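You operate a simulated robot arm through the tools that you are given. There is no shell and no other tool. Be economical: measure what you need, move in short steps, check, and stop when the job is done.

You are at the controls of a simulated robot arm. One attempt, no reset.

Task
Run the red scoop pan's sand through the splitter again.
Fine: pan back in its bay before you pull the gate; gate shut at the end, nothing spilt.

It is judged by the outcome, as a careful person would: the job done as asked, and still so three seconds after it is handed in. It fails if anything else is knocked over, pushed out of place, dropped, spilled or broken.

Robot
A 6-joint arm with a four-finger gripper on a trunk, on a base that drives. Base frame: it is fixed to the floor where the robot stands at the start and does not move with it; the origin is under the middle of the robot, x ahead of it, y to its left, z up; the surface under the hand at the start is at about z = 0.8. Lengths are in m, angles in degrees, forces in N, time in s.
With the tool pointing down near the work surface it reaches from about 0.14 to 0.92 m from the robot's upright axis, wherever it stands. Its first joint turns from -166.0 to 166.0 degrees. Places, roughly: hopper of the grey splitter [0.6, 0.1, 1]; splitter gate [0.6, 0.1, 1]. Payload 3.43 kg.
Tool frame: the origin (TCP) lies between the finger pads and is the grasp point; the fingertips stand 0.03 m ahead of it; z points along the fingers, y is the line along which they close. The gripper opens to 0.12 m. The gripper's body begins 0.085 m behind the TCP.
Orientation is that of the tool frame in the base frame, as a unit quaternion [x, y, z, w]. With the fingers straight down and closing along the base's y, the tool's x points along the base's -x, its y along +y and its z along -z.

Tools
- The arm moves only by the tool nudge_tool. Its argument "moves" is a list of rows, each an object of numbers (a shift or turn left out is 0, a gripper value left out holds the last): "wx", "wy", "wz": the turn, a rotation vector about the base's x, y, z in units of 60 degrees (1.0 is 60 degrees); "dx", "dy", "dz": the shift along the base's x, y, z in units of 200 mm (1.0 is 200 mm); "grip": the closure in counts, from 0 (fully open) to 255 (shut). In form: [{"wx": .., "wy": .., "wz": .., "dx": .., "dy": .., "dz": .., "grip": ..}, ...]. A call has 1 to 20 rows; each row is the pose to reach, as a shift and turn from the pose commanded when the call began. A call with a number of a shift or a turn outside -1 to 1 is refused whole. A row lasts 0.2 s, in which the tool goes at most 0.05 m and 8.6 degrees; a call with a longer step from one row to the next is refused whole, and so is a gripper value outside its range. Where a pose cannot be reached the arm comes as near as it can. A force on the tool above 70 N (or 10 N above the force at the start of the call, whichever is more), or a blocked arm, ends the call early, and 0.2 s more pass. The fingers move at their own pace and stop on an object; they squeeze with about 38 N. The grip force told is the motor's: it shows also when the fingers shut on nothing. Time passes only in rows, and 0.2 s behind the last, so rows that repeat a pose let the fingers close. It gives the time, the measured TCP pose, the force on the tool (base axes), the opening and the grip force at its end, in the units of the frame above (readings bear some noise), with the torque about the TCP (base axes, N m) and any sound that the robot's microphone picked up.
- Cameras (640 x 400 px; columns grow to the right, rows downward): "scene" is now at [0.0462, 0.2143, 1.556]; the picture's right is [0.22, -0.97, 0.00], its down [0.48, 0.11, -0.87] and it looks along [0.85, 0.19, 0.49] (base axes); focal length 214 px, centre (320, 200). "wrist" rides on the gripper at [0.071, -0.017, -0.121] in the tool frame; the picture's right is [0.23, 0.97, 0.00], its down [-0.81, 0.19, -0.55] and it looks along [-0.54, 0.13, 0.83] (tool axes); focal length 275 px, centre (320, 200). There is no depth. A picture from a camera that has moved, and an enlarged one, comes with that camera's place and axes in the base frame and with its lens.
- grab_frame(camera): a new picture of that camera. The clock stands still meanwhile.
- raise_lower(by): slides the trunk up (or, below 0, down) by that many m; the arm and the scene camera ride with it, the base frame stays. It gives what a move gives, with no picture.
- roll_base(legs): drives the robot by 1 to 6 legs, each [ahead, left, turn to the left] in m, m and degrees, along the robot's own axes; the way and the turn of a leg run together, so that a leg with both is an arc; at most 1.5 m and 180 degrees a leg. The arm and the cameras ride along, it lands a little off, and it stops where it bumps. It gives what a move gives.
- head_to(pan, tilt): turns the head with the scene camera to pan (to the left, within 120 degrees either way) and tilt (down, from -29 to 69), counted from straight ahead of the robot. It gives what a move gives.
- close_up(camera, box): a new picture of the part [left, top, right, bottom] of that camera's present view, enlarged. The clock stands still meanwhile.
- hand_in(): hands the job in; it is judged then, once.

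Work in short steps. Places have to be worked out from the pictures, the camera data and where the tool is seen: move nearer, look again, correct. Check each grasp and each placing, and mend what went wrong. You have 120 turns and 98 pictures in all, those below and enlarged ones among them. Open the gripper and draw the arm clear of the work before you hand the job in, unless the task says otherwise.

The tools are called after "Request:" by a JSON object that holds its "fn" and its "kwargs". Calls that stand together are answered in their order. nudge_tool: Moves the arm, as the interface text tells. Its arguments: {"type":"object","properties":{"moves":{"type":"array","items":{"type":"object","properties":{"wx":{"type":"number"},"wy":{"type":"number"},"wz":{"type":"number"},"dx":{"type":"number"},"dy":{"type":"number"},"dz":{"type":"number"},"grip":{"type":"number"}}}}},"required":["moves"]} The other tools are called the same way: raise_lower (by) slides the trunk up or down; roll_base (legs) drives the base; head_to (pan, tilt) turns the head that bears the scene camera; grab_frame (camera) takes a picture; close_up (camera, box) takes an enlarged picture of a part of a camera's view; hand_in () hands the job in.

At the start:

```text
t: 0.0
position: [0.3875, 0.2648, 1.4286]
ee_rot: [0.003, 1.0, 0.0, 0.001]
ft_force: [0.1, 0.0, 0.6]
moment: [0.02, 0.0, -0.02]
finger_gap: 0.12
grasp_force: 0.0
trunk travel left (down, up): [-0.025, 0.515]
robot x, y, heading: [0.0008, 0.0027, -0.0]
head pan, tilt: [-120.3, 68.8]
```

scene: 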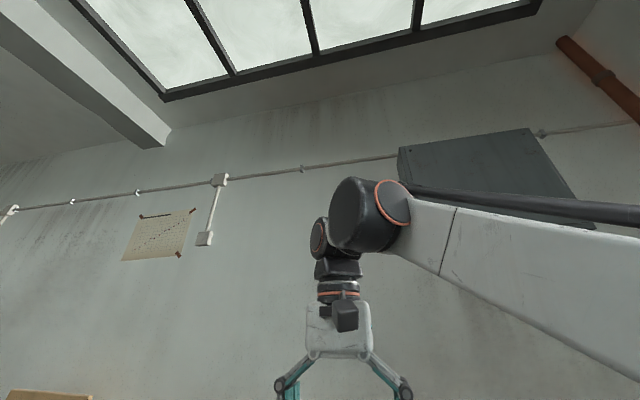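
wrist: 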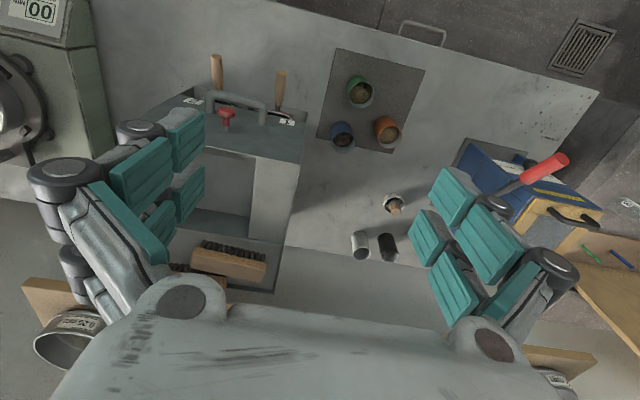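

The scene camera looks up at the wall; I turn the head down towards the work.

Request:
{"fn": "head_to", "kwargs": {"pan": 0, "tilt": 45}}

```text
t: 2.0
position: [0.387, 0.265, 1.4281]
ee_rot: [0.005, 1.0, -0.001, 0.0]
ft_force: [-0.7, -0.5, -0.3]
moment: [0.0, 0.0, -0.01]
finger_gap: 0.1199
grasp_force: 0.0
trunk travel left (down, up): [-0.025, 0.515]
robot x, y, heading: [0.0012, -0.0014, 0.1]
head pan, tilt: [0.0, 45.0]
```

Now a look.

Request:
{"fn": "grab_frame", "kwargs": {"camera": "scene"}}

Request:
{"fn": "grab_frame", "kwargs": {"camera": "wrist"}}

```text
95 pictures are left
camera scene: at [0.0457, 0.2139, 1.5566], right [0.22, -0.98, 0.0], down [0.49, 0.11, -0.87], along [0.85, 0.19, 0.5], focal length 214 px, centre (320, 200)
```

scene: 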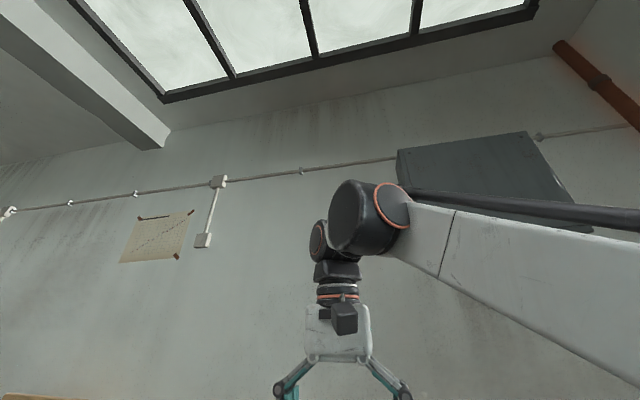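

```text
94 pictures are left
camera wrist: at [0.3172, 0.2489, 1.55], right [-0.22, 0.98, 0.0], down [0.81, 0.18, 0.55], along [0.54, 0.12, -0.83], focal length 275 px, centre (320, 200)
```

wrist: 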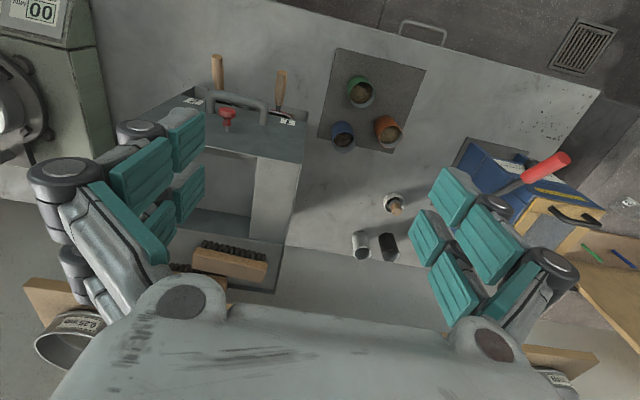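

The head says it turned, but the view did not change. I try another head angle and enlarge the wrist view.

Request:
{"fn": "head_to", "kwargs": {"pan": -20, "tilt": 60}}

Request:
{"fn": "close_up", "kwargs": {"camera": "wrist", "box": [140, 30, 320, 310]}}

Request:
{"fn": "close_up", "kwargs": {"camera": "wrist", "box": [300, 30, 640, 310]}}

Request:
{"fn": "grab_frame", "kwargs": {"camera": "scene"}}

```text
t: 2.8
position: [0.3868, 0.2643, 1.4284]
ee_rot: [0.006, 1.0, 0.0, -0.001]
ft_force: [-0.3, -0.6, 0.2]
moment: [-0.04, -0.02, -0.01]
finger_gap: 0.12
grasp_force: 0.1
trunk travel left (down, up): [-0.025, 0.515]
robot x, y, heading: [-0.0001, -0.0029, 0.1]
head pan, tilt: [-20.0, 60.0]
```

```text
1.43 times, centred on (230, 170) of wrist
camera zoom: at [0.317, 0.249, 1.55], right [-0.22, 0.98, 0.0], down [0.81, 0.18, 0.55], along [0.54, 0.12, -0.83], focal length 393 px, centre (449, 243)
```

zoom: 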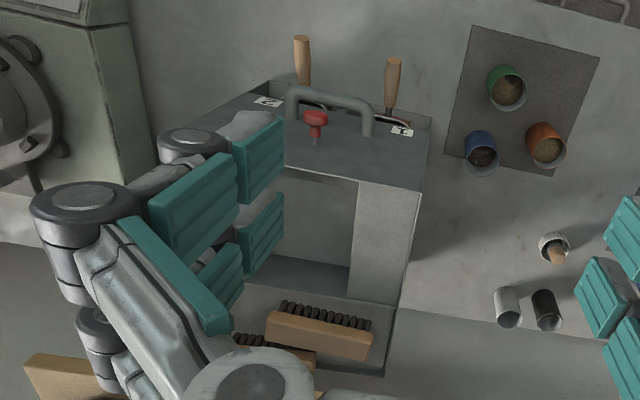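

```text
1.43 times, centred on (470, 170) of wrist
camera zoom: at [0.317, 0.249, 1.55], right [-0.22, 0.98, 0.0], down [0.81, 0.18, 0.55], along [0.54, 0.12, -0.83], focal length 393 px, centre (106, 243)
```

zoom: 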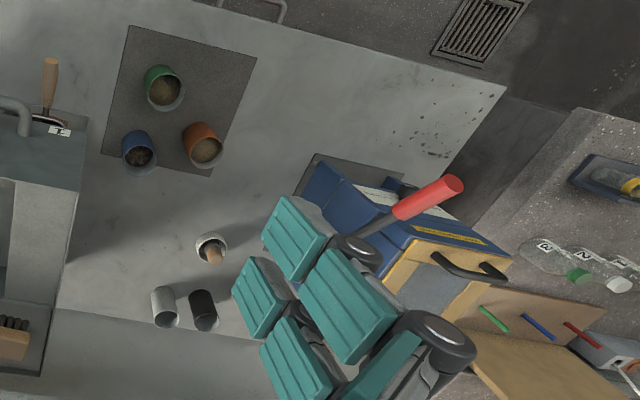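

```text
91 pictures are left
camera scene: at [0.0455, 0.2137, 1.5568], right [0.22, -0.98, 0.0], down [0.49, 0.11, -0.86], along [0.84, 0.19, 0.5], focal length 214 px, centre (320, 200)
```

scene: 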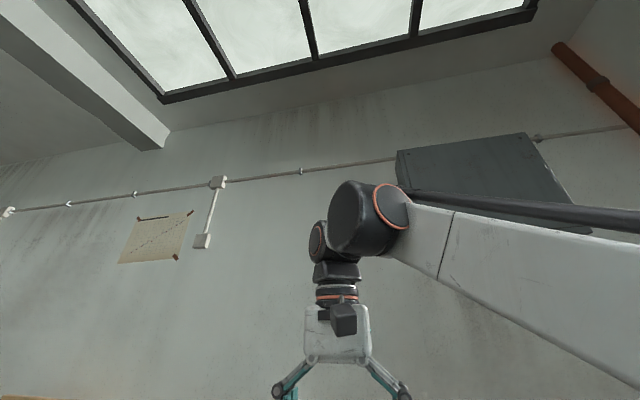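

The head is stuck, so I will work with the wrist camera. The pictures show (upside down relative to the robot) a splitter with two wood-handled pans facing the robot; I lower the arm in front of it for a better look.

Request:
{"fn": "nudge_tool", "kwargs": {"moves": [{"dx": -0.05, "dy": -0.1, "dz": -0.2}, {"dx": -0.1, "dy": -0.2, "dz": -0.4}, {"dx": -0.15, "dy": -0.3, "dz": -0.6}, {"dx": -0.2, "dy": -0.4, "dz": -0.8}, {"dx": -0.25, "dy": -0.5, "dz": -1.0}, {"dx": -0.35, "dy": -0.6, "dz": -1.0}, {"dx": -0.4, "dy": -0.7, "dz": -1.0}]}}

Request:
{"fn": "grab_frame", "kwargs": {"camera": "wrist"}}

```text
t: 4.4
position: [0.307, 0.1245, 1.2282]
ee_rot: [0.004, 1.0, 0.0, 0.0]
ft_force: [0.0, 0.6, -0.3]
moment: [-0.02, 0.03, 0.01]
finger_gap: 0.1199
grasp_force: 0.0
trunk travel left (down, up): [-0.025, 0.515]
robot x, y, heading: [-0.0004, 0.0014, 0.3]
head pan, tilt: [-20.0, 60.0]
```

```text
90 pictures are left
camera wrist: at [0.2362, 0.1091, 1.3504], right [-0.22, 0.97, 0.0], down [0.81, 0.19, 0.55], along [0.54, 0.12, -0.83], focal length 275 px, centre (320, 200)
```

wrist: 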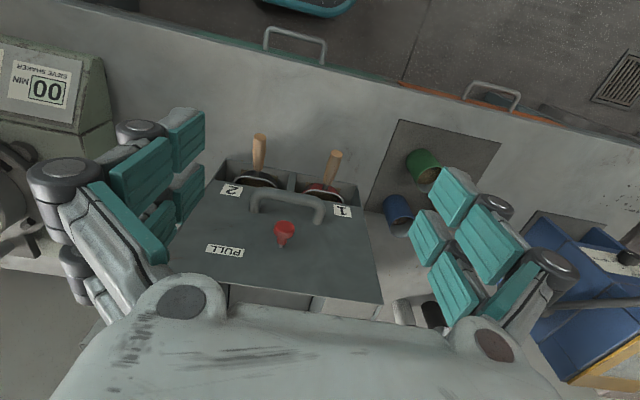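

Text is upside down, confirming the orientation. I zoom on the splitter front.

Request:
{"fn": "close_up", "kwargs": {"camera": "wrist", "box": [160, 110, 400, 310]}}

```text
2.00 times, centred on (280, 210) of wrist
camera zoom: at [0.2362, 0.1091, 1.3504], right [-0.22, 0.97, 0.0], down [0.81, 0.19, 0.55], along [0.54, 0.12, -0.83], focal length 551 px, centre (400, 180)
```

zoom: 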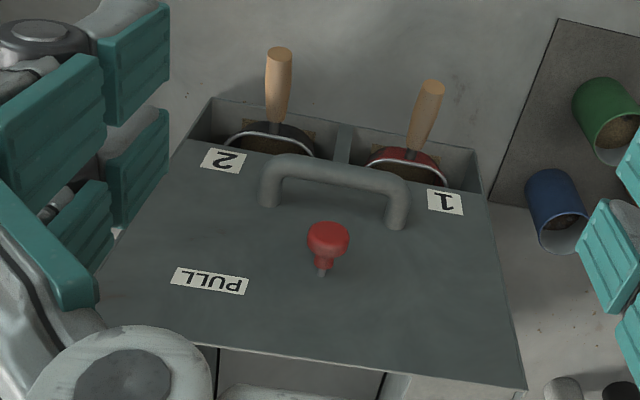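

Front face is vertical: plane x≈0.545, y −0.04…0.27, top z≈1.10, red knob ("PULL") near (0.51, 0.113, 1.03), red-rimmed pan in bay 1 at y≈0.19. Now I look into the hopper from above.

Request:
{"fn": "nudge_tool", "kwargs": {"moves": [{"dz": 0.2}, {"dx": 0.05, "dz": 0.4}, {"dx": 0.15, "dz": 0.6}, {"dx": 0.3, "dz": 0.75}, {"dx": 0.45, "dz": 0.85}, {"dx": 0.6, "dz": 0.9}, {"dx": 0.75, "dz": 0.9}]}}

Request:
{"fn": "grab_frame", "kwargs": {"camera": "wrist"}}

```text
t: 6.0
position: [0.4574, 0.1253, 1.4089]
ee_rot: [0.003, 1.0, -0.001, 0.0]
ft_force: [0.0, -0.7, 0.3]
moment: [0.01, 0.02, 0.02]
finger_gap: 0.1199
grasp_force: 0.0
trunk travel left (down, up): [-0.025, 0.515]
robot x, y, heading: [0.004, 0.0035, -0.3]
head pan, tilt: [-20.0, 60.0]
```

```text
88 pictures are left
camera wrist: at [0.3871, 0.1086, 1.5305], right [-0.22, 0.98, 0.0], down [0.81, 0.18, 0.55], along [0.54, 0.12, -0.83], focal length 275 px, centre (320, 200)
```

wrist: 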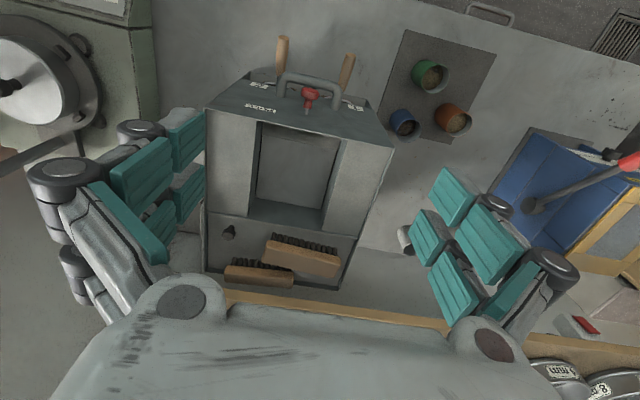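

Request:
{"fn": "close_up", "kwargs": {"camera": "wrist", "box": [190, 30, 410, 300]}}

```text
1.48 times, centred on (300, 165) of wrist
camera zoom: at [0.3871, 0.1086, 1.5305], right [-0.22, 0.98, 0.0], down [0.81, 0.18, 0.55], along [0.54, 0.12, -0.83], focal length 408 px, centre (350, 252)
```

zoom: 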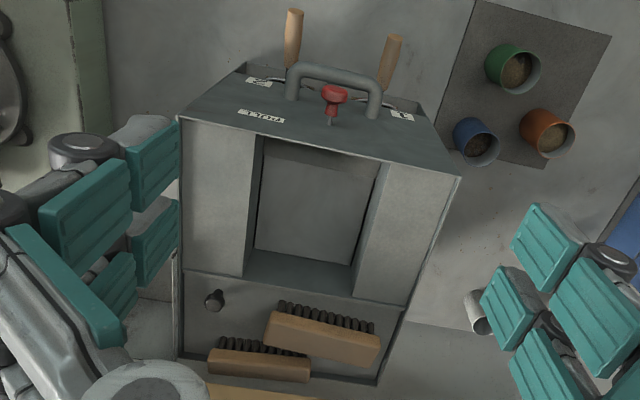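

Hopper opening: x≈0.55–0.735, y≈0.043–0.18, rim z≈1.10, floor≈1.035. I want to grasp the pan handle with the tool near horizontal and the camera on top, so I spin the wrist 180° here first (60° at a time).

Request:
{"fn": "nudge_tool", "kwargs": {"moves": [{"wz": 0.14, "dx": -0.1}, {"wz": 0.28, "dx": -0.2}, {"wz": 0.42, "dx": -0.3}, {"wz": 0.56, "dx": -0.4}, {"wz": 0.7, "dx": -0.4}, {"wz": 0.84, "dx": -0.4}, {"wz": 0.98, "dx": -0.4}, {"wz": 1.0, "dx": -0.4}]}}

Request:
{"fn": "nudge_tool", "kwargs": {"moves": [{"wz": 0.14}, {"wz": 0.28}, {"wz": 0.42}, {"wz": 0.56}, {"wz": 0.7}, {"wz": 0.84}, {"wz": 0.98}, {"wz": 1.0}]}}

Request:
{"fn": "nudge_tool", "kwargs": {"moves": [{"wz": 0.14}, {"wz": 0.28}, {"wz": 0.42}, {"wz": 0.56}, {"wz": 0.7}, {"wz": 0.84}, {"wz": 0.98}, {"wz": 1.0}]}}

```text
t: 7.8
position: [0.3822, 0.123, 1.4088]
ee_rot: [-0.493, 0.87, 0.0, -0.001]
ft_force: [-0.4, 0.4, -0.5]
moment: [-0.01, 0.01, 0.0]
finger_gap: 0.1199
grasp_force: 0.0
trunk travel left (down, up): [-0.025, 0.515]
robot x, y, heading: [-0.0013, 0.0034, -0.1]
head pan, tilt: [-20.0, 60.0]
```

```text
t: 9.6
position: [0.377, 0.1247, 1.4089]
ee_rot: [0.865, -0.502, 0.001, 0.0]
ft_force: [-0.2, -0.5, -0.1]
moment: [-0.01, 0.04, 0.01]
finger_gap: 0.12
grasp_force: 0.2
trunk travel left (down, up): [-0.025, 0.515]
robot x, y, heading: [0.0014, 0.0013, -0.2]
head pan, tilt: [-20.0, 60.0]
```

```text
t: 11.4
position: [0.3765, 0.1255, 1.4091]
ee_rot: [1.0, -0.003, 0.0, 0.0]
ft_force: [0.6, 0.9, 0.7]
moment: [0.03, -0.01, 0.03]
finger_gap: 0.1198
grasp_force: 0.1
trunk travel left (down, up): [-0.025, 0.515]
robot x, y, heading: [0.0027, -0.0031, 0.3]
head pan, tilt: [-20.0, 60.0]
```

Spun cleanly. Now pitch the tool forward 60° and come down and left towards the front of bay 1.

Request:
{"fn": "nudge_tool", "kwargs": {"moves": [{"wy": -0.14, "dz": -0.1, "dy": 0.04, "dx": -0.03}, {"wy": -0.28, "dz": -0.25, "dy": 0.08, "dx": -0.06}, {"wy": -0.42, "dz": -0.4, "dy": 0.12, "dx": -0.1}, {"wy": -0.56, "dz": -0.55, "dy": 0.16, "dx": -0.15}, {"wy": -0.7, "dz": -0.7, "dy": 0.22, "dx": -0.2}, {"wy": -0.84, "dz": -0.85, "dy": 0.28, "dx": -0.25}, {"wy": -0.98, "dz": -1.0, "dy": 0.325, "dx": -0.25}, {"wy": -1.0, "dz": -1.0, "dy": 0.325, "dx": -0.25}]}}

Request:
{"fn": "grab_frame", "kwargs": {"camera": "wrist"}}

```text
t: 12.6
position: [0.3998, 0.061, 1.3047]
ee_rot: [0.93, -0.165, 0.322, 0.056]
ft_force: [1.4, 2.1, 0.1]
moment: [-0.11, 0.1, -0.14]
finger_gap: 0.1196
grasp_force: 0.0
trunk travel left (down, up): [-0.025, 0.515]
robot x, y, heading: [0.004, 0.0007, 0.1]
head pan, tilt: [-20.0, 60.0]
stopped in row 5: the arm was blocked; the commanded pose is now the measured one
```

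```text
86 pictures are left
camera wrist: at [0.39, 0.0826, 1.4445], right [-0.16, -0.98, 0.14], down [-0.99, 0.15, -0.07], along [0.05, -0.15, -0.99], focal length 275 px, centre (320, 200)
```

wrist: 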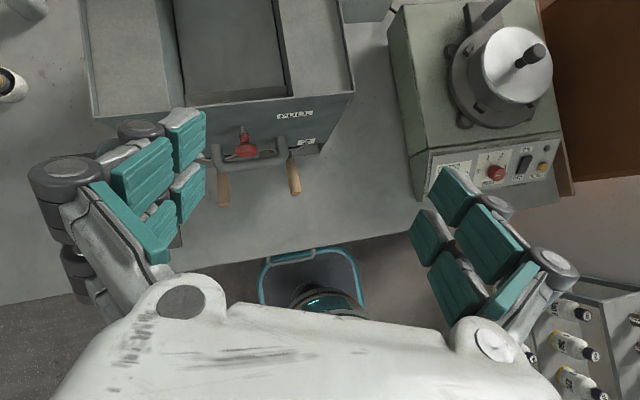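

The arm got blocked at too short a radius (joint 1 lagged 20°). I correct the yaw and go farther out, where there is room.

Request:
{"fn": "nudge_tool", "kwargs": {"moves": [{"wz": 0.1, "dx": 0.1, "dy": 0.1, "dz": 0.1}, {"wz": 0.2, "dx": 0.25, "dy": 0.2, "dz": 0.2}, {"wz": 0.3, "dx": 0.4, "dy": 0.3, "dz": 0.3}, {"wz": 0.34, "dx": 0.55, "dy": 0.4, "dz": 0.3}, {"wz": 0.34, "dx": 0.65, "dy": 0.5, "dz": 0.3}, {"wz": 0.34, "dx": 0.75, "dy": 0.6, "dz": 0.3}]}}

```text
t: 14.0
position: [0.5568, 0.1708, 1.3664]
ee_rot: [0.945, -0.003, 0.328, -0.001]
ft_force: [0.7, -0.1, 0.2]
moment: [0.01, 0.01, 0.01]
finger_gap: 0.1193
grasp_force: 0.0
trunk travel left (down, up): [-0.025, 0.515]
robot x, y, heading: [-0.0001, -0.003, 0.1]
head pan, tilt: [-20.0, 60.0]
```

Good. Now pitch further to ~75° here.

Request:
{"fn": "nudge_tool", "kwargs": {"moves": [{"wy": -0.13, "dz": 0.05}, {"wy": -0.26, "dz": 0.05}, {"wy": -0.39, "dz": 0.05}, {"wy": -0.52, "dz": 0.05}, {"wy": -0.62, "dz": 0.05}]}}

```text
t: 14.9
position: [0.6308, 0.137, 1.3905]
ee_rot: [0.845, -0.049, 0.531, 0.032]
ft_force: [0.9, 0.6, 0.0]
moment: [0.02, 0.01, 0.0]
finger_gap: 0.1199
grasp_force: 0.0
trunk travel left (down, up): [-0.025, 0.515]
robot x, y, heading: [0.0045, 0.0017, -0.4]
head pan, tilt: [-20.0, 60.0]
stopped in row 4: the arm was blocked; the commanded pose is now the measured one
```

It's blocked again, likely by the elbow fold because the shoulder is too near. Raising the trunk gives more distance to the work; I raise it 0.3 m.

Request:
{"fn": "raise_lower", "kwargs": {"by": 0.3}}

```text
t: 17.9
position: [0.6285, 0.1404, 1.6923]
ee_rot: [0.846, -0.046, 0.531, 0.03]
ft_force: [-0.5, -0.7, -0.3]
moment: [0.0, 0.04, -0.02]
finger_gap: 0.1201
grasp_force: 0.1
trunk travel left (down, up): [-0.325, 0.215]
robot x, y, heading: [0.0007, -0.0018, -0.1]
head pan, tilt: [-20.0, 60.0]
```

Now come down and correct the small yaw.

Request:
{"fn": "nudge_tool", "kwargs": {"moves": [{"wz": 0.05, "dx": -0.1, "dy": 0.05, "dz": -0.15}, {"wz": 0.105, "dx": -0.2, "dy": 0.1, "dz": -0.32}, {"wz": 0.105, "dx": -0.3, "dy": 0.15, "dz": -0.5}, {"wz": 0.105, "dx": -0.4, "dy": 0.2, "dz": -0.7}, {"wz": 0.105, "dx": -0.5, "dy": 0.25, "dz": -0.85}, {"wz": 0.105, "dx": -0.65, "dy": 0.25, "dz": -1.0}, {"wz": 0.105, "dx": -0.8, "dy": 0.25, "dz": -1.0}, {"wz": 0.105, "dx": -1.0, "dy": 0.25, "dz": -1.0}]}}

```text
t: 19.7
position: [0.4265, 0.1929, 1.4942]
ee_rot: [0.847, 0.002, 0.532, 0.0]
ft_force: [0.1, -0.3, 0.0]
moment: [0.02, 0.02, 0.0]
finger_gap: 0.12
grasp_force: 0.1
trunk travel left (down, up): [-0.325, 0.215]
robot x, y, heading: [0.0013, -0.0032, -0.3]
head pan, tilt: [-20.0, 60.0]
```

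Works. Continue down and a bit back, then look.

Request:
{"fn": "nudge_tool", "kwargs": {"moves": [{"dz": -0.2, "dx": -0.03}, {"dz": -0.4, "dx": -0.06}, {"dz": -0.6, "dx": -0.1}, {"dz": -0.8, "dx": -0.15}, {"dz": -1.0, "dx": -0.2}, {"dz": -1.0, "dx": -0.3}]}}

Request:
{"fn": "nudge_tool", "kwargs": {"moves": [{"dz": -0.2}, {"dz": -0.4}, {"dz": -0.6}, {"dz": -0.8}, {"dz": -1.0}]}}

Request:
{"fn": "grab_frame", "kwargs": {"camera": "wrist"}}

```text
t: 21.1
position: [0.3669, 0.1924, 1.2937]
ee_rot: [0.847, 0.001, 0.531, 0.001]
ft_force: [0.2, 0.1, -0.1]
moment: [-0.06, 0.04, -0.02]
finger_gap: 0.1198
grasp_force: 0.0
trunk travel left (down, up): [-0.325, 0.215]
robot x, y, heading: [-0.0038, -0.0003, 0.3]
head pan, tilt: [-20.0, 60.0]
```

```text
t: 21.6
position: [0.3509, 0.1675, 1.2823]
ee_rot: [0.848, 0.004, 0.531, -0.001]
ft_force: [-0.3, -0.2, -0.2]
moment: [0.0, -0.01, 0.02]
finger_gap: 0.1199
grasp_force: 0.1
out of reach, approached as far as the arm can: row 1, 2
trunk travel left (down, up): [-0.325, 0.215]
robot x, y, heading: [-0.0012, -0.0022, 0.2]
head pan, tilt: [-20.0, 60.0]
stopped in row 2: the arm was blocked; the commanded pose is now the measured one
```

```text
85 pictures are left
camera wrist: at [0.2746, 0.1857, 1.4002], right [0.11, -0.97, 0.21], down [-0.85, -0.2, -0.49], along [0.52, -0.13, -0.85], focal length 275 px, centre (320, 200)
```

wrist: 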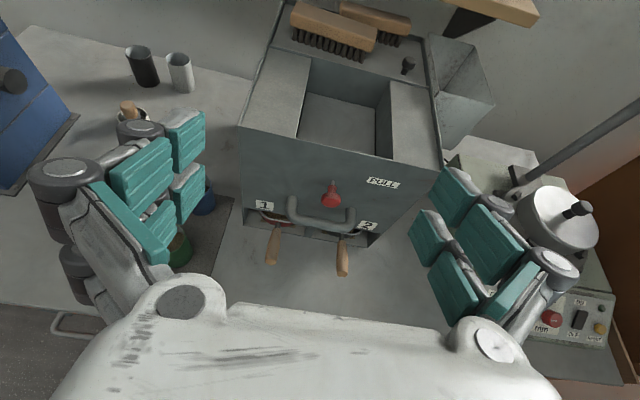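

The upright view is good, but the wrist is too close to the robot axis to go lower. I want to back the base; first I point the tool down at the left, where the camera looks backward, to see if the floor behind is free.

Request:
{"fn": "nudge_tool", "kwargs": {"moves": [{"dz": 0.2, "dx": 0.1}, {"dz": 0.4, "dx": 0.2, "dy": 0.1}, {"wy": 0.13, "dz": 0.55, "dx": 0.2, "dy": 0.2}, {"wy": 0.26, "dz": 0.7, "dx": 0.2, "dy": 0.35}, {"wy": 0.39, "dz": 0.8, "dx": 0.2, "dy": 0.5}, {"wy": 0.52, "dz": 0.9, "dx": 0.2, "dy": 0.65}, {"wy": 0.65, "dz": 1.0, "dx": 0.15, "dy": 0.8}, {"wy": 0.78, "dz": 1.0, "dx": 0.1, "dy": 0.95}, {"wy": 0.91, "dz": 1.0, "dx": 0.0, "dy": 1.0}, {"wy": 1.0, "dz": 1.0, "dx": -0.1, "dy": 1.0}]}}

Request:
{"fn": "grab_frame", "kwargs": {"camera": "wrist"}}

```text
t: 23.8
position: [0.3262, 0.363, 1.481]
ee_rot: [0.999, 0.004, 0.036, -0.002]
ft_force: [-0.2, 0.2, 0.3]
moment: [0.0, 0.04, -0.01]
finger_gap: 0.1201
grasp_force: 0.1
trunk travel left (down, up): [-0.325, 0.215]
robot x, y, heading: [0.0024, 0.0017, -0.0]
head pan, tilt: [-20.0, 60.0]
```

```text
84 pictures are left
camera wrist: at [0.3909, 0.3807, 1.6068], right [0.24, -0.97, 0.01], down [-0.85, -0.2, 0.49], along [-0.48, -0.13, -0.87], focal length 275 px, centre (320, 200)
```

wrist: 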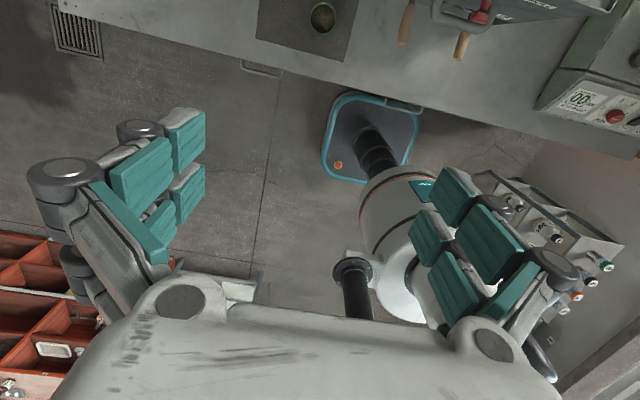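

Left floor is clear; directly behind is hidden by the arm itself. I move the hand further left/back for one more look.

Request:
{"fn": "nudge_tool", "kwargs": {"moves": [{"dx": -0.15, "dy": 0.15}, {"dx": -0.3, "dy": 0.3}, {"dx": -0.45, "dy": 0.45}, {"dx": -0.6, "dy": 0.6}, {"dx": -0.8, "dy": 0.75}, {"dx": -1.0, "dy": 0.85}]}}

Request:
{"fn": "grab_frame", "kwargs": {"camera": "wrist"}}

```text
t: 25.1
position: [0.2074, 0.4352, 1.4809]
ee_rot: [0.998, -0.057, 0.036, 0.001]
ft_force: [-0.2, -0.2, 0.1]
moment: [0.02, -0.01, -0.01]
finger_gap: 0.1201
grasp_force: 0.1
trunk travel left (down, up): [-0.325, 0.215]
robot x, y, heading: [-0.0026, 0.0014, -0.2]
head pan, tilt: [-20.0, 60.0]
stopped in row 6: the arm was blocked; the commanded pose is now the measured one
```

```text
83 pictures are left
camera wrist: at [0.2728, 0.4453, 1.6068], right [0.12, -0.99, 0.01], down [-0.86, -0.1, 0.49], along [-0.49, -0.07, -0.87], focal length 275 px, centre (320, 200)
```

wrist: 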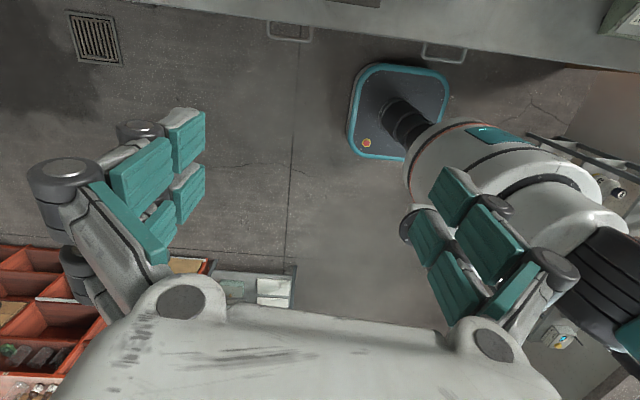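

The floor behind the base is clear well past x=−0.7. I drive back 0.3 m.

Request:
{"fn": "roll_base", "kwargs": {"legs": [[-0.3, 0, 0]]}}

```text
t: 27.1
position: [-0.0902, 0.4369, 1.4828]
ee_rot: [0.998, -0.057, 0.037, 0.0]
ft_force: [-0.2, 0.4, 0.8]
moment: [0.01, -0.05, 0.01]
finger_gap: 0.1201
grasp_force: 0.1
trunk travel left (down, up): [-0.325, 0.215]
robot x, y, heading: [-0.2934, -0.001, -0.4]
head pan, tilt: [-20.0, 60.0]
```

Backed cleanly. Now return the hand ahead and pitch forward.

Request:
{"fn": "nudge_tool", "kwargs": {"moves": [{"wz": 0.05, "dx": 0.15, "dy": -0.08}, {"wz": 0.11, "dx": 0.33, "dy": -0.18}, {"wz": 0.11, "dx": 0.5, "dy": -0.28}, {"wz": 0.11, "dx": 0.68, "dy": -0.4}, {"wz": 0.11, "dx": 0.84, "dy": -0.5}, {"wz": 0.11, "dx": 1.0, "dy": -0.6}]}}

Request:
{"fn": "nudge_tool", "kwargs": {"moves": [{"wy": -0.14, "dx": 0.15, "dy": -0.1}, {"wy": -0.28, "dx": 0.32, "dy": -0.2}, {"wy": -0.42, "dx": 0.5, "dy": -0.3, "dz": -0.1}, {"wy": -0.56, "dx": 0.67, "dy": -0.4, "dz": -0.2}, {"wy": -0.7, "dx": 0.84, "dy": -0.5, "dz": -0.3}, {"wy": -0.84, "dx": 1.0, "dy": -0.6, "dz": -0.4}, {"wy": -0.98, "dx": 1.0, "dy": -0.65, "dz": -0.6}, {"wy": -1.0, "dx": 1.0, "dy": -0.65, "dz": -0.8}, {"wy": -1.0, "dx": 1.0, "dy": -0.65, "dz": -1.0}]}}

Request:
{"fn": "grab_frame", "kwargs": {"camera": "wrist"}}

```text
t: 28.5
position: [0.0971, 0.301, 1.4782]
ee_rot: [0.999, -0.001, 0.036, -0.002]
ft_force: [0.3, 0.1, -0.1]
moment: [0.01, 0.0, 0.0]
finger_gap: 0.1202
grasp_force: 0.1
trunk travel left (down, up): [-0.325, 0.215]
robot x, y, heading: [-0.3034, 0.0027, -0.1]
head pan, tilt: [-20.0, 60.0]
```

```text
t: 30.5
position: [0.3181, 0.1827, 1.2794]
ee_rot: [0.848, -0.002, 0.53, 0.001]
ft_force: [-5.1, 5.4, 1.1]
moment: [-0.27, -0.09, -0.43]
finger_gap: 0.1196
grasp_force: 0.0
trunk travel left (down, up): [-0.325, 0.215]
robot x, y, heading: [-0.3017, 0.0042, -0.1]
head pan, tilt: [-20.0, 60.0]
```

```text
82 pictures are left
camera wrist: at [0.242, 0.2008, 1.3971], right [0.09, -0.97, 0.21], down [-0.85, -0.19, -0.49], along [0.51, -0.13, -0.85], focal length 275 px, centre (320, 200)
```

wrist: 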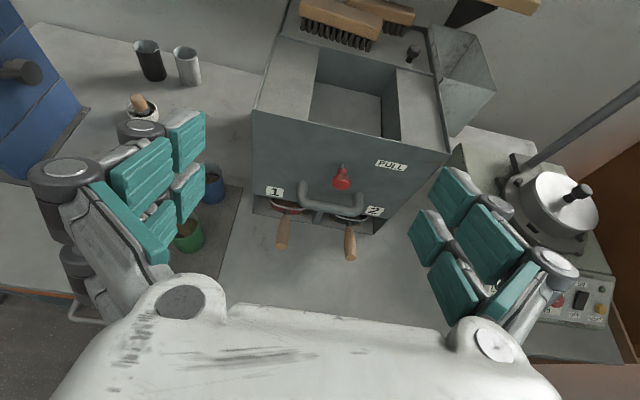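

Still clear. Descend towards handle height, a bit more pitch, keeping 0.14 m short of the handle.

Request:
{"fn": "nudge_tool", "kwargs": {"moves": [{"dz": -0.2, "dy": 0.05, "wy": -0.1, "grip": 100}, {"dz": -0.4, "dy": 0.05, "wy": -0.2}, {"dz": -0.6, "dy": 0.05, "wy": -0.2}, {"dz": -0.8, "dy": 0.05, "wy": -0.2}, {"dz": -1.0, "dy": 0.05, "wy": -0.2}, {"dz": -1.0, "dy": 0.05, "wy": -0.2}]}}

Request:
{"fn": "nudge_tool", "kwargs": {"moves": [{"dz": -0.15}, {"dz": -0.3}, {"dz": -0.45}, {"dz": -0.6}, {"dz": -0.6}]}}

Request:
{"fn": "grab_frame", "kwargs": {"camera": "wrist"}}

```text
t: 31.9
position: [0.4028, 0.2431, 1.1842]
ee_rot: [0.787, -0.001, 0.616, 0.0]
ft_force: [0.7, -0.1, 0.0]
moment: [0.01, 0.0, 0.02]
finger_gap: 0.073
grasp_force: 0.1
out of reach, approached as far as the arm can: row 2, 3, 4, 5, 6
trunk travel left (down, up): [-0.325, 0.215]
robot x, y, heading: [-0.2956, 0.0051, -0.6]
head pan, tilt: [-20.0, 60.0]
```

```text
t: 33.1
position: [0.4547, 0.2733, 1.0978]
ee_rot: [0.788, 0.0, 0.616, -0.001]
ft_force: [0.4, 0.1, 0.1]
moment: [0.01, 0.01, -0.06]
finger_gap: 0.0729
grasp_force: 0.1
out of reach, approached as far as the arm can: row 1, 2, 3, 4, 5
trunk travel left (down, up): [-0.325, 0.215]
robot x, y, heading: [-0.2962, 0.0036, -0.3]
head pan, tilt: [-20.0, 60.0]
```

```text
81 pictures are left
camera wrist: at [0.3555, 0.2905, 1.1972], right [0.06, -0.97, 0.22], down [-0.73, -0.19, -0.65], along [0.68, -0.13, -0.72], focal length 275 px, centre (320, 200)
```

wrist: 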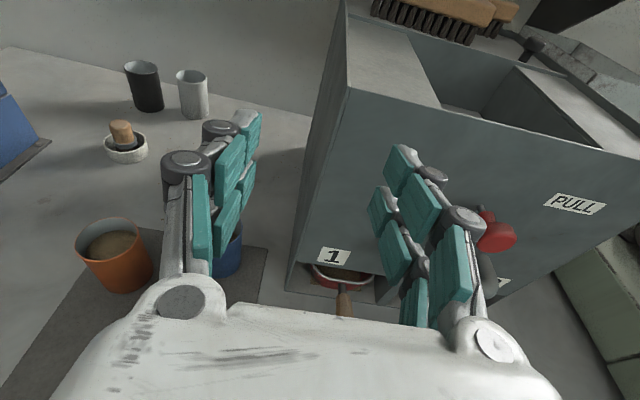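

The wrist flexion seems limited: with the trunk high the tool cannot stay flat down low. I back off 0.13 m (also clear of the splitter), then lower the trunk.

Request:
{"fn": "roll_base", "kwargs": {"legs": [[-0.13, 0, 0]]}}

Request:
{"fn": "raise_lower", "kwargs": {"by": -0.2}}

Request:
{"fn": "nudge_tool", "kwargs": {"moves": [{"dy": -0.1}, {"dy": -0.2}, {"dy": -0.3}, {"dy": -0.4}, {"dy": -0.4}]}}

Request:
{"fn": "grab_frame", "kwargs": {"camera": "wrist"}}

```text
t: 34.4
position: [0.3234, 0.2733, 1.0974]
ee_rot: [0.788, 0.0, 0.616, -0.001]
ft_force: [-0.3, 0.5, -0.4]
moment: [-0.01, 0.01, 0.03]
finger_gap: 0.073
grasp_force: 0.0
trunk travel left (down, up): [-0.325, 0.215]
robot x, y, heading: [-0.4287, -0.0012, -0.1]
head pan, tilt: [-20.0, 60.0]
```

```text
t: 36.6
position: [0.3235, 0.2735, 0.8984]
ee_rot: [0.788, 0.0, 0.616, -0.001]
ft_force: [0.9, 0.8, -0.4]
moment: [0.01, -0.01, 0.04]
finger_gap: 0.0729
grasp_force: 0.1
trunk travel left (down, up): [-0.125, 0.415]
robot x, y, heading: [-0.4269, 0.0002, -0.4]
head pan, tilt: [-20.0, 60.0]
```

```text
t: 37.8
position: [0.3485, 0.2016, 0.9114]
ee_rot: [0.788, 0.0, 0.616, -0.001]
ft_force: [0.7, -0.6, -0.6]
moment: [0.01, -0.01, 0.03]
finger_gap: 0.0731
grasp_force: 0.2
out of reach, approached as far as the arm can: row 1, 2, 3, 4, 5
trunk travel left (down, up): [-0.125, 0.415]
robot x, y, heading: [-0.4287, 0.0003, -0.5]
head pan, tilt: [-20.0, 60.0]
```

```text
80 pictures are left
camera wrist: at [0.2508, 0.2184, 1.0118], right [0.06, -0.97, 0.22], down [-0.73, -0.19, -0.65], along [0.68, -0.13, -0.72], focal length 275 px, centre (320, 200)
```

wrist: 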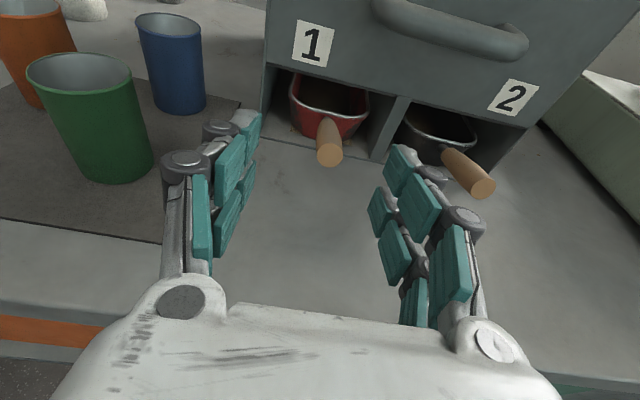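

Excellent view of the red pan in bay 1. Zoom in.

Request:
{"fn": "close_up", "kwargs": {"camera": "wrist", "box": [250, 40, 410, 180]}}

```text
2.86 times, centred on (330, 110) of wrist
camera zoom: at [0.2508, 0.2184, 1.0118], right [0.06, -0.97, 0.22], down [-0.73, -0.19, -0.65], along [0.68, -0.13, -0.72], focal length 786 px, centre (291, 457)
```

zoom: 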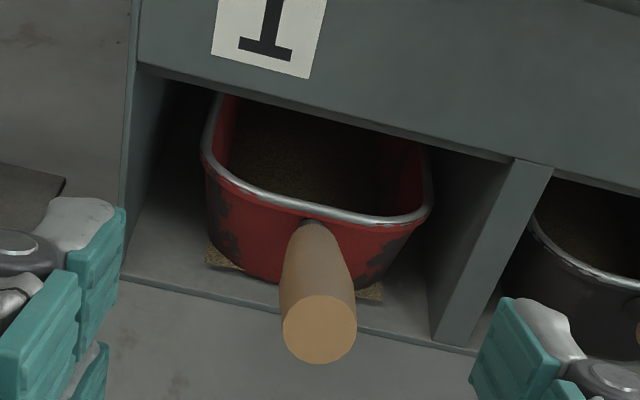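

Handle runs from about (0.54, 0.188, 0.845) up to tip (0.44, 0.187, 0.868), parallel to my tool axis (14° below horizontal). I lower the trunk 0.05 m and make a small forward move to learn the true commanded reference.

Request:
{"fn": "raise_lower", "kwargs": {"by": -0.05}}

Request:
{"fn": "nudge_tool", "kwargs": {"moves": [{"dx": 0.05, "dy": -0.05}, {"dx": 0.1, "dy": -0.05}]}}

```text
t: 38.7
position: [0.3489, 0.2023, 0.8626]
ee_rot: [0.788, 0.0, 0.615, -0.001]
ft_force: [-0.7, 0.0, 0.0]
moment: [-0.02, 0.01, -0.01]
finger_gap: 0.0728
grasp_force: 0.0
trunk travel left (down, up): [-0.075, 0.465]
robot x, y, heading: [-0.4258, 0.004, -0.1]
head pan, tilt: [-20.0, 60.0]
```

```text
t: 39.3
position: [0.3696, 0.1916, 0.8629]
ee_rot: [0.788, 0.0, 0.616, -0.001]
ft_force: [0.9, -0.3, -0.6]
moment: [-0.01, -0.02, -0.01]
finger_gap: 0.0729
grasp_force: 0.0
trunk travel left (down, up): [-0.075, 0.465]
robot x, y, heading: [-0.4261, -0.002, -0.2]
head pan, tilt: [-20.0, 60.0]
```

Tracking well. Advance to just enclosing the handle tip and check.

Request:
{"fn": "nudge_tool", "kwargs": {"moves": [{"dx": 0.1, "dy": -0.015}, {"dx": 0.2, "dy": -0.015, "dz": 0.02}, {"dx": 0.25, "dy": -0.015, "dz": 0.03}]}}

Request:
{"fn": "close_up", "kwargs": {"camera": "wrist", "box": [160, 0, 480, 320]}}

```text
t: 40.1
position: [0.4187, 0.1889, 0.8683]
ee_rot: [0.788, 0.0, 0.615, 0.0]
ft_force: [0.2, -0.5, 0.4]
moment: [0.0, 0.0, -0.01]
finger_gap: 0.0728
grasp_force: 0.2
trunk travel left (down, up): [-0.075, 0.465]
robot x, y, heading: [-0.4267, 0.0, -0.4]
head pan, tilt: [-20.0, 60.0]
```

```text
1.25 times, centred on (320, 160) of wrist
camera zoom: at [0.3204, 0.2059, 0.9676], right [0.06, -0.97, 0.22], down [-0.73, -0.19, -0.65], along [0.68, -0.13, -0.72], focal length 344 px, centre (320, 250)
```

zoom: 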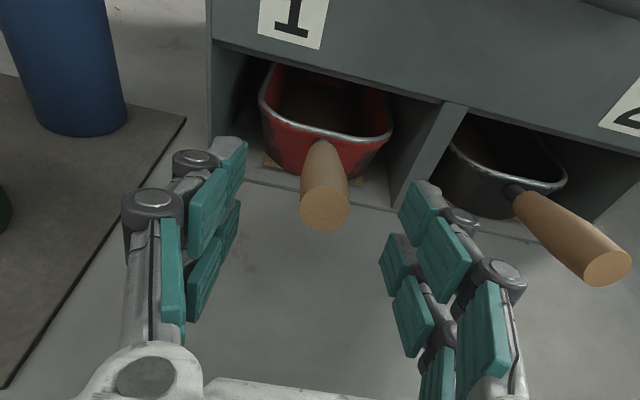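

Aligned. Advance along the handle to x≈0.485, z≈0.858, then close.

Request:
{"fn": "nudge_tool", "kwargs": {"moves": [{"dx": 0.12, "dz": -0.015}, {"dx": 0.24, "dz": -0.035}, {"dx": 0.33, "dz": -0.05}, {"dx": 0.33, "dz": -0.05}]}}

Request:
{"fn": "grab_frame", "kwargs": {"camera": "wrist"}}

```text
t: 41.1
position: [0.4855, 0.1885, 0.8584]
ee_rot: [0.788, -0.001, 0.616, 0.0]
ft_force: [0.4, -0.1, -0.7]
moment: [-0.04, -0.03, -0.02]
finger_gap: 0.073
grasp_force: 0.1
trunk travel left (down, up): [-0.075, 0.465]
robot x, y, heading: [-0.4296, 0.0026, -0.3]
head pan, tilt: [-20.0, 60.0]
```

```text
77 pictures are left
camera wrist: at [0.387, 0.2057, 0.9576], right [0.06, -0.97, 0.22], down [-0.73, -0.19, -0.65], along [0.68, -0.13, -0.72], focal length 275 px, centre (320, 200)
```

wrist: 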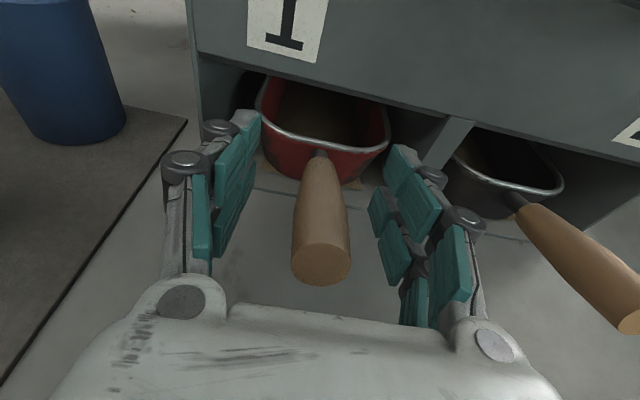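

The handle lies between the pads, with the TCP at mid-handle. Close the gripper.

Request:
{"fn": "nudge_tool", "kwargs": {"moves": [{"grip": 160}, {"grip": 200}, {"grip": 255}, {"grip": 255}, {"grip": 255}]}}

Request:
{"fn": "grab_frame", "kwargs": {"camera": "wrist"}}

```text
t: 42.3
position: [0.4846, 0.1885, 0.8582]
ee_rot: [0.788, -0.001, 0.616, 0.0]
ft_force: [1.3, -0.6, 0.5]
moment: [0.03, 0.0, -0.08]
finger_gap: 0.0225
grasp_force: 38.1
trunk travel left (down, up): [-0.075, 0.465]
robot x, y, heading: [-0.4298, -0.0007, -0.2]
head pan, tilt: [-20.0, 60.0]
```

```text
76 pictures are left
camera wrist: at [0.3867, 0.2057, 0.9577], right [0.06, -0.97, 0.22], down [-0.73, -0.19, -0.65], along [0.68, -0.13, -0.72], focal length 275 px, centre (320, 200)
```

wrist: 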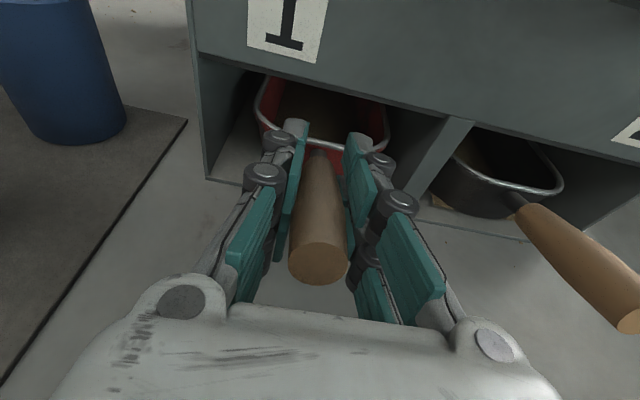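

Firm grip (22.5 mm, 38 N). Home pose noted: (0.485, 0.1885, 0.858). Lift 3 mm and slide the pan out slowly.

Request:
{"fn": "nudge_tool", "kwargs": {"moves": [{"dz": 0.01}, {"dz": 0.02}, {"dz": 0.02, "dx": -0.05}, {"dz": 0.02, "dx": -0.1}, {"dz": 0.02, "dx": -0.17}, {"dz": 0.02, "dx": -0.25}, {"dz": 0.02, "dx": -0.25}]}}

Request:
{"fn": "grab_frame", "kwargs": {"camera": "wrist"}}

```text
t: 43.9
position: [0.4351, 0.1903, 0.8621]
ee_rot: [0.789, 0.0, 0.615, 0.0]
ft_force: [-0.4, -0.7, -3.9]
moment: [0.01, 0.42, 0.01]
finger_gap: 0.0224
grasp_force: 37.7
trunk travel left (down, up): [-0.075, 0.465]
robot x, y, heading: [-0.4319, 0.0029, -0.4]
head pan, tilt: [-20.0, 60.0]
```

```text
75 pictures are left
camera wrist: at [0.3368, 0.2063, 0.9609], right [0.06, -0.97, 0.22], down [-0.73, -0.19, -0.65], along [0.68, -0.13, -0.72], focal length 275 px, centre (320, 200)
```

wrist: 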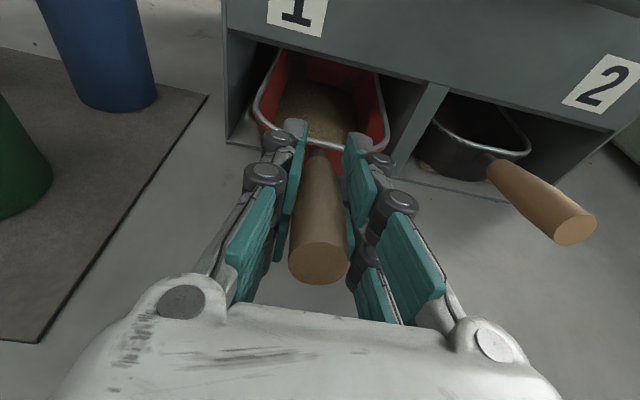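

Pan carried at ~4 N, no slip. Keep pulling.

Request:
{"fn": "nudge_tool", "kwargs": {"moves": [{"dx": -0.07}, {"dx": -0.15}, {"dx": -0.24}, {"dx": -0.33}, {"dx": -0.4}, {"dx": -0.4}]}}

Request:
{"fn": "grab_frame", "kwargs": {"camera": "wrist"}}

```text
t: 45.3
position: [0.3552, 0.1884, 0.8609]
ee_rot: [0.788, 0.001, 0.616, -0.001]
ft_force: [-0.3, -0.8, -3.9]
moment: [-0.02, 0.4, -0.03]
finger_gap: 0.0225
grasp_force: 38.1
trunk travel left (down, up): [-0.075, 0.465]
robot x, y, heading: [-0.4284, 0.0047, -0.3]
head pan, tilt: [-20.0, 60.0]
```

```text
74 pictures are left
camera wrist: at [0.2563, 0.2062, 0.9601], right [0.06, -0.97, 0.22], down [-0.73, -0.19, -0.65], along [0.68, -0.13, -0.72], focal length 275 px, centre (320, 200)
```

wrist: 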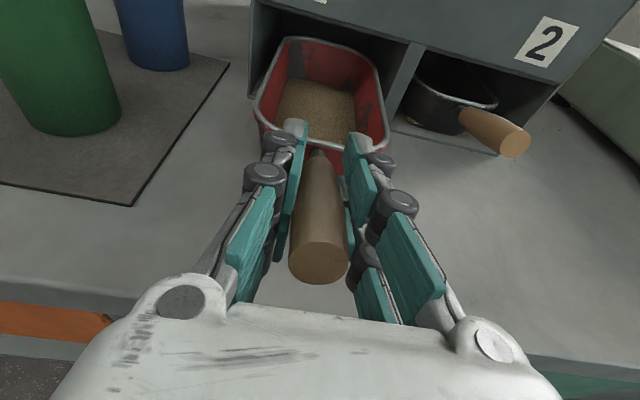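

The pan is still ~4 cm inside the bay. Back the base 0.1 m to clear it.

Request:
{"fn": "roll_base", "kwargs": {"legs": [[-0.1, 0, 0]]}}

Request:
{"fn": "grab_frame", "kwargs": {"camera": "wrist"}}

```text
t: 46.4
position: [0.2554, 0.1898, 0.8588]
ee_rot: [0.789, 0.0, 0.615, -0.001]
ft_force: [0.6, 0.3, -3.8]
moment: [-0.02, 0.41, 0.01]
finger_gap: 0.0224
grasp_force: 38.0
trunk travel left (down, up): [-0.075, 0.465]
robot x, y, heading: [-0.5289, 0.0036, -0.2]
head pan, tilt: [-20.0, 60.0]
```

```text
73 pictures are left
camera wrist: at [0.1564, 0.2067, 0.96], right [0.06, -0.97, 0.22], down [-0.73, -0.19, -0.65], along [0.68, -0.13, -0.72], focal length 275 px, centre (320, 200)
```

wrist: 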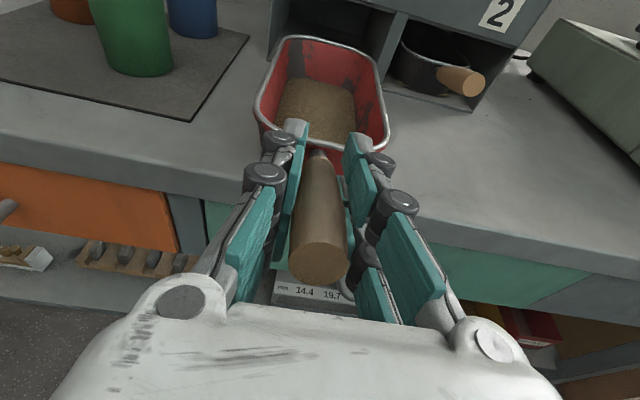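

Pan is out with sand inside, rim ~0.10 m wide, ~0.17 m long. I back 5 cm more for clearance from the knob and loop, then raise the trunk.

Request:
{"fn": "roll_base", "kwargs": {"legs": [[-0.05, 0, 0]]}}

Request:
{"fn": "raise_lower", "kwargs": {"by": 0.27}}

Request:
{"fn": "nudge_tool", "kwargs": {"moves": [{"dz": 0.1}, {"dz": 0.2, "dy": -0.05}, {"dz": 0.3, "dy": -0.12}, {"dz": 0.4, "dy": -0.2}, {"dz": 0.5, "dy": -0.28}, {"dz": 0.5, "dy": -0.34}, {"dz": 0.5, "dy": -0.39}, {"dz": 0.5, "dy": -0.39}]}}

Request:
{"fn": "grab_frame", "kwargs": {"camera": "wrist"}}

```text
t: 47.4
position: [0.2049, 0.1915, 0.8599]
ee_rot: [0.789, 0.001, 0.615, -0.002]
ft_force: [0.3, 0.9, -3.9]
moment: [0.01, 0.43, 0.03]
finger_gap: 0.0224
grasp_force: 38.3
trunk travel left (down, up): [-0.075, 0.465]
robot x, y, heading: [-0.5786, 0.0029, -0.4]
head pan, tilt: [-20.0, 60.0]
```

```text
t: 50.1
position: [0.2039, 0.1906, 1.1301]
ee_rot: [0.789, 0.001, 0.614, -0.001]
ft_force: [-0.1, 0.4, -4.2]
moment: [0.01, 0.41, 0.01]
finger_gap: 0.0228
grasp_force: 38.1
trunk travel left (down, up): [-0.345, 0.195]
robot x, y, heading: [-0.5773, 0.0026, -0.1]
head pan, tilt: [-20.0, 60.0]
```

```text
t: 51.9
position: [0.204, 0.1135, 1.2306]
ee_rot: [0.789, 0.0, 0.615, 0.0]
ft_force: [-0.3, -0.1, -3.6]
moment: [0.0, 0.42, 0.02]
finger_gap: 0.0225
grasp_force: 39.0
trunk travel left (down, up): [-0.345, 0.195]
robot x, y, heading: [-0.5735, 0.0026, -0.1]
head pan, tilt: [-20.0, 60.0]
```

```text
72 pictures are left
camera wrist: at [0.1058, 0.1305, 1.3303], right [0.06, -0.97, 0.22], down [-0.73, -0.19, -0.65], along [0.68, -0.13, -0.72], focal length 275 px, centre (320, 200)
```

wrist: 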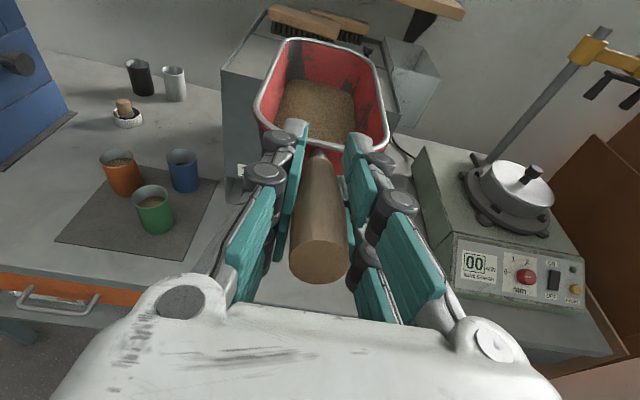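

Pan level above hopper height. I tilt slightly (12°, far below the sand's slip angle), lift, and draw the arm in so the pour has reach to spare later.

Request:
{"fn": "nudge_tool", "kwargs": {"moves": [{"wy": 0.05, "dz": 0.1, "dx": -0.1}, {"wy": 0.1, "dz": 0.2, "dx": -0.2}, {"wy": 0.15, "dz": 0.3, "dx": -0.32}, {"wy": 0.2, "dz": 0.4, "dx": -0.45}, {"wy": 0.2, "dz": 0.4, "dx": -0.6}, {"wy": 0.2, "dz": 0.4, "dx": -0.75}, {"wy": 0.2, "dz": 0.4, "dx": -0.9}, {"wy": 0.2, "dz": 0.4, "dx": -1.0}]}}

```text
t: 53.7
position: [0.0045, 0.1122, 1.3102]
ee_rot: [0.848, 0.0, 0.53, -0.001]
ft_force: [-1.0, -0.8, -3.1]
moment: [-0.01, 0.36, 0.01]
finger_gap: 0.0225
grasp_force: 37.9
trunk travel left (down, up): [-0.345, 0.195]
robot x, y, heading: [-0.5797, 0.005, 0.1]
head pan, tilt: [-20.0, 60.0]
```

Good. A bit more retraction.

Request:
{"fn": "nudge_tool", "kwargs": {"moves": [{"dx": -0.15}, {"dx": -0.3}, {"dx": -0.45}, {"dx": -0.45}]}}

```text
t: 54.7
position: [-0.0844, 0.1121, 1.3111]
ee_rot: [0.849, 0.001, 0.529, -0.001]
ft_force: [0.1, 0.7, -3.7]
moment: [-0.02, 0.37, 0.04]
finger_gap: 0.0226
grasp_force: 37.5
trunk travel left (down, up): [-0.345, 0.195]
robot x, y, heading: [-0.5809, 0.0038, -0.2]
head pan, tilt: [-20.0, 60.0]
```

Now drive forward 0.44 m to bring the pan's lip over the hopper.

Request:
{"fn": "roll_base", "kwargs": {"legs": [[0.44, 0, 0]]}}

Request:
{"fn": "grab_frame", "kwargs": {"camera": "wrist"}}

```text
t: 57.4
position: [0.3579, 0.1086, 1.3106]
ee_rot: [0.849, -0.001, 0.529, 0.0]
ft_force: [0.1, 0.7, -3.3]
moment: [-0.01, 0.4, -0.01]
finger_gap: 0.0224
grasp_force: 37.7
trunk travel left (down, up): [-0.345, 0.195]
robot x, y, heading: [-0.134, -0.0027, -0.4]
head pan, tilt: [-20.0, 60.0]
```

```text
71 pictures are left
camera wrist: at [0.2827, 0.1256, 1.4292], right [0.1, -0.97, 0.21], down [-0.85, -0.19, -0.49], along [0.51, -0.13, -0.85], focal length 275 px, centre (320, 200)
```

wrist: 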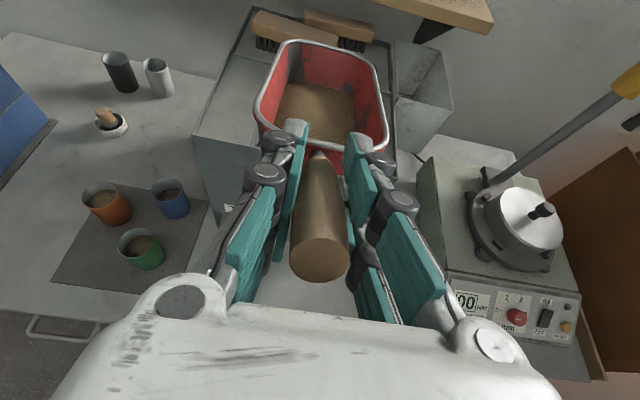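

Lip computed at (0.578, 1.264), matching my model (lip 0.225 m ahead of the TCP). Begin tilting to 36° while bringing the lip inside the hopper rim zone at x≈0.635, z≈1.145.

Request:
{"fn": "nudge_tool", "kwargs": {"moves": [{"wy": 0.07, "dx": 0.08, "dz": -0.035, "dy": 0.01}, {"wy": 0.133, "dx": 0.155, "dz": -0.07, "dy": 0.012}, {"wy": 0.2, "dx": 0.23, "dz": -0.1, "dy": 0.012}, {"wy": 0.267, "dx": 0.305, "dz": -0.125, "dy": 0.012}, {"wy": 0.335, "dx": 0.39, "dz": -0.15, "dy": 0.012}, {"wy": 0.4, "dx": 0.475, "dz": -0.17, "dy": 0.012}]}}

Request:
{"fn": "grab_frame", "kwargs": {"camera": "wrist"}}

```text
t: 58.8
position: [0.4543, 0.1107, 1.2768]
ee_rot: [0.94, -0.001, 0.341, -0.001]
ft_force: [0.8, -0.7, -3.7]
moment: [-0.03, 0.27, -0.02]
finger_gap: 0.0223
grasp_force: 37.6
trunk travel left (down, up): [-0.345, 0.195]
robot x, y, heading: [-0.1368, -0.0001, -0.3]
head pan, tilt: [-20.0, 60.0]
```

```text
70 pictures are left
camera wrist: at [0.433, 0.1279, 1.4162], right [0.18, -0.97, 0.15], down [-0.98, -0.19, -0.1], along [0.12, -0.13, -0.98], focal length 275 px, centre (320, 200)
```

wrist: 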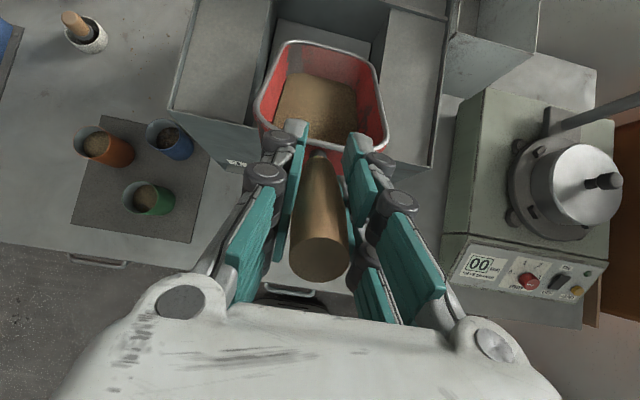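

Check lateral alignment of the lip in the hopper.

Request:
{"fn": "close_up", "kwargs": {"camera": "wrist", "box": [220, 0, 420, 130]}}

```text
3.08 times, centred on (320, 65) of wrist
camera zoom: at [0.433, 0.1279, 1.4162], right [0.18, -0.97, 0.15], down [-0.98, -0.19, -0.1], along [0.12, -0.13, -0.98], focal length 847 px, centre (320, 615)
```

zoom: 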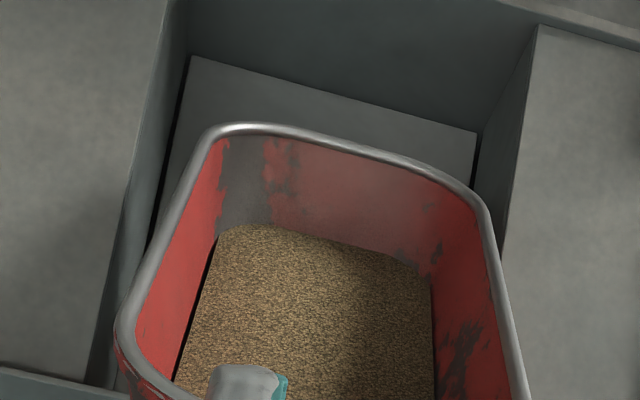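

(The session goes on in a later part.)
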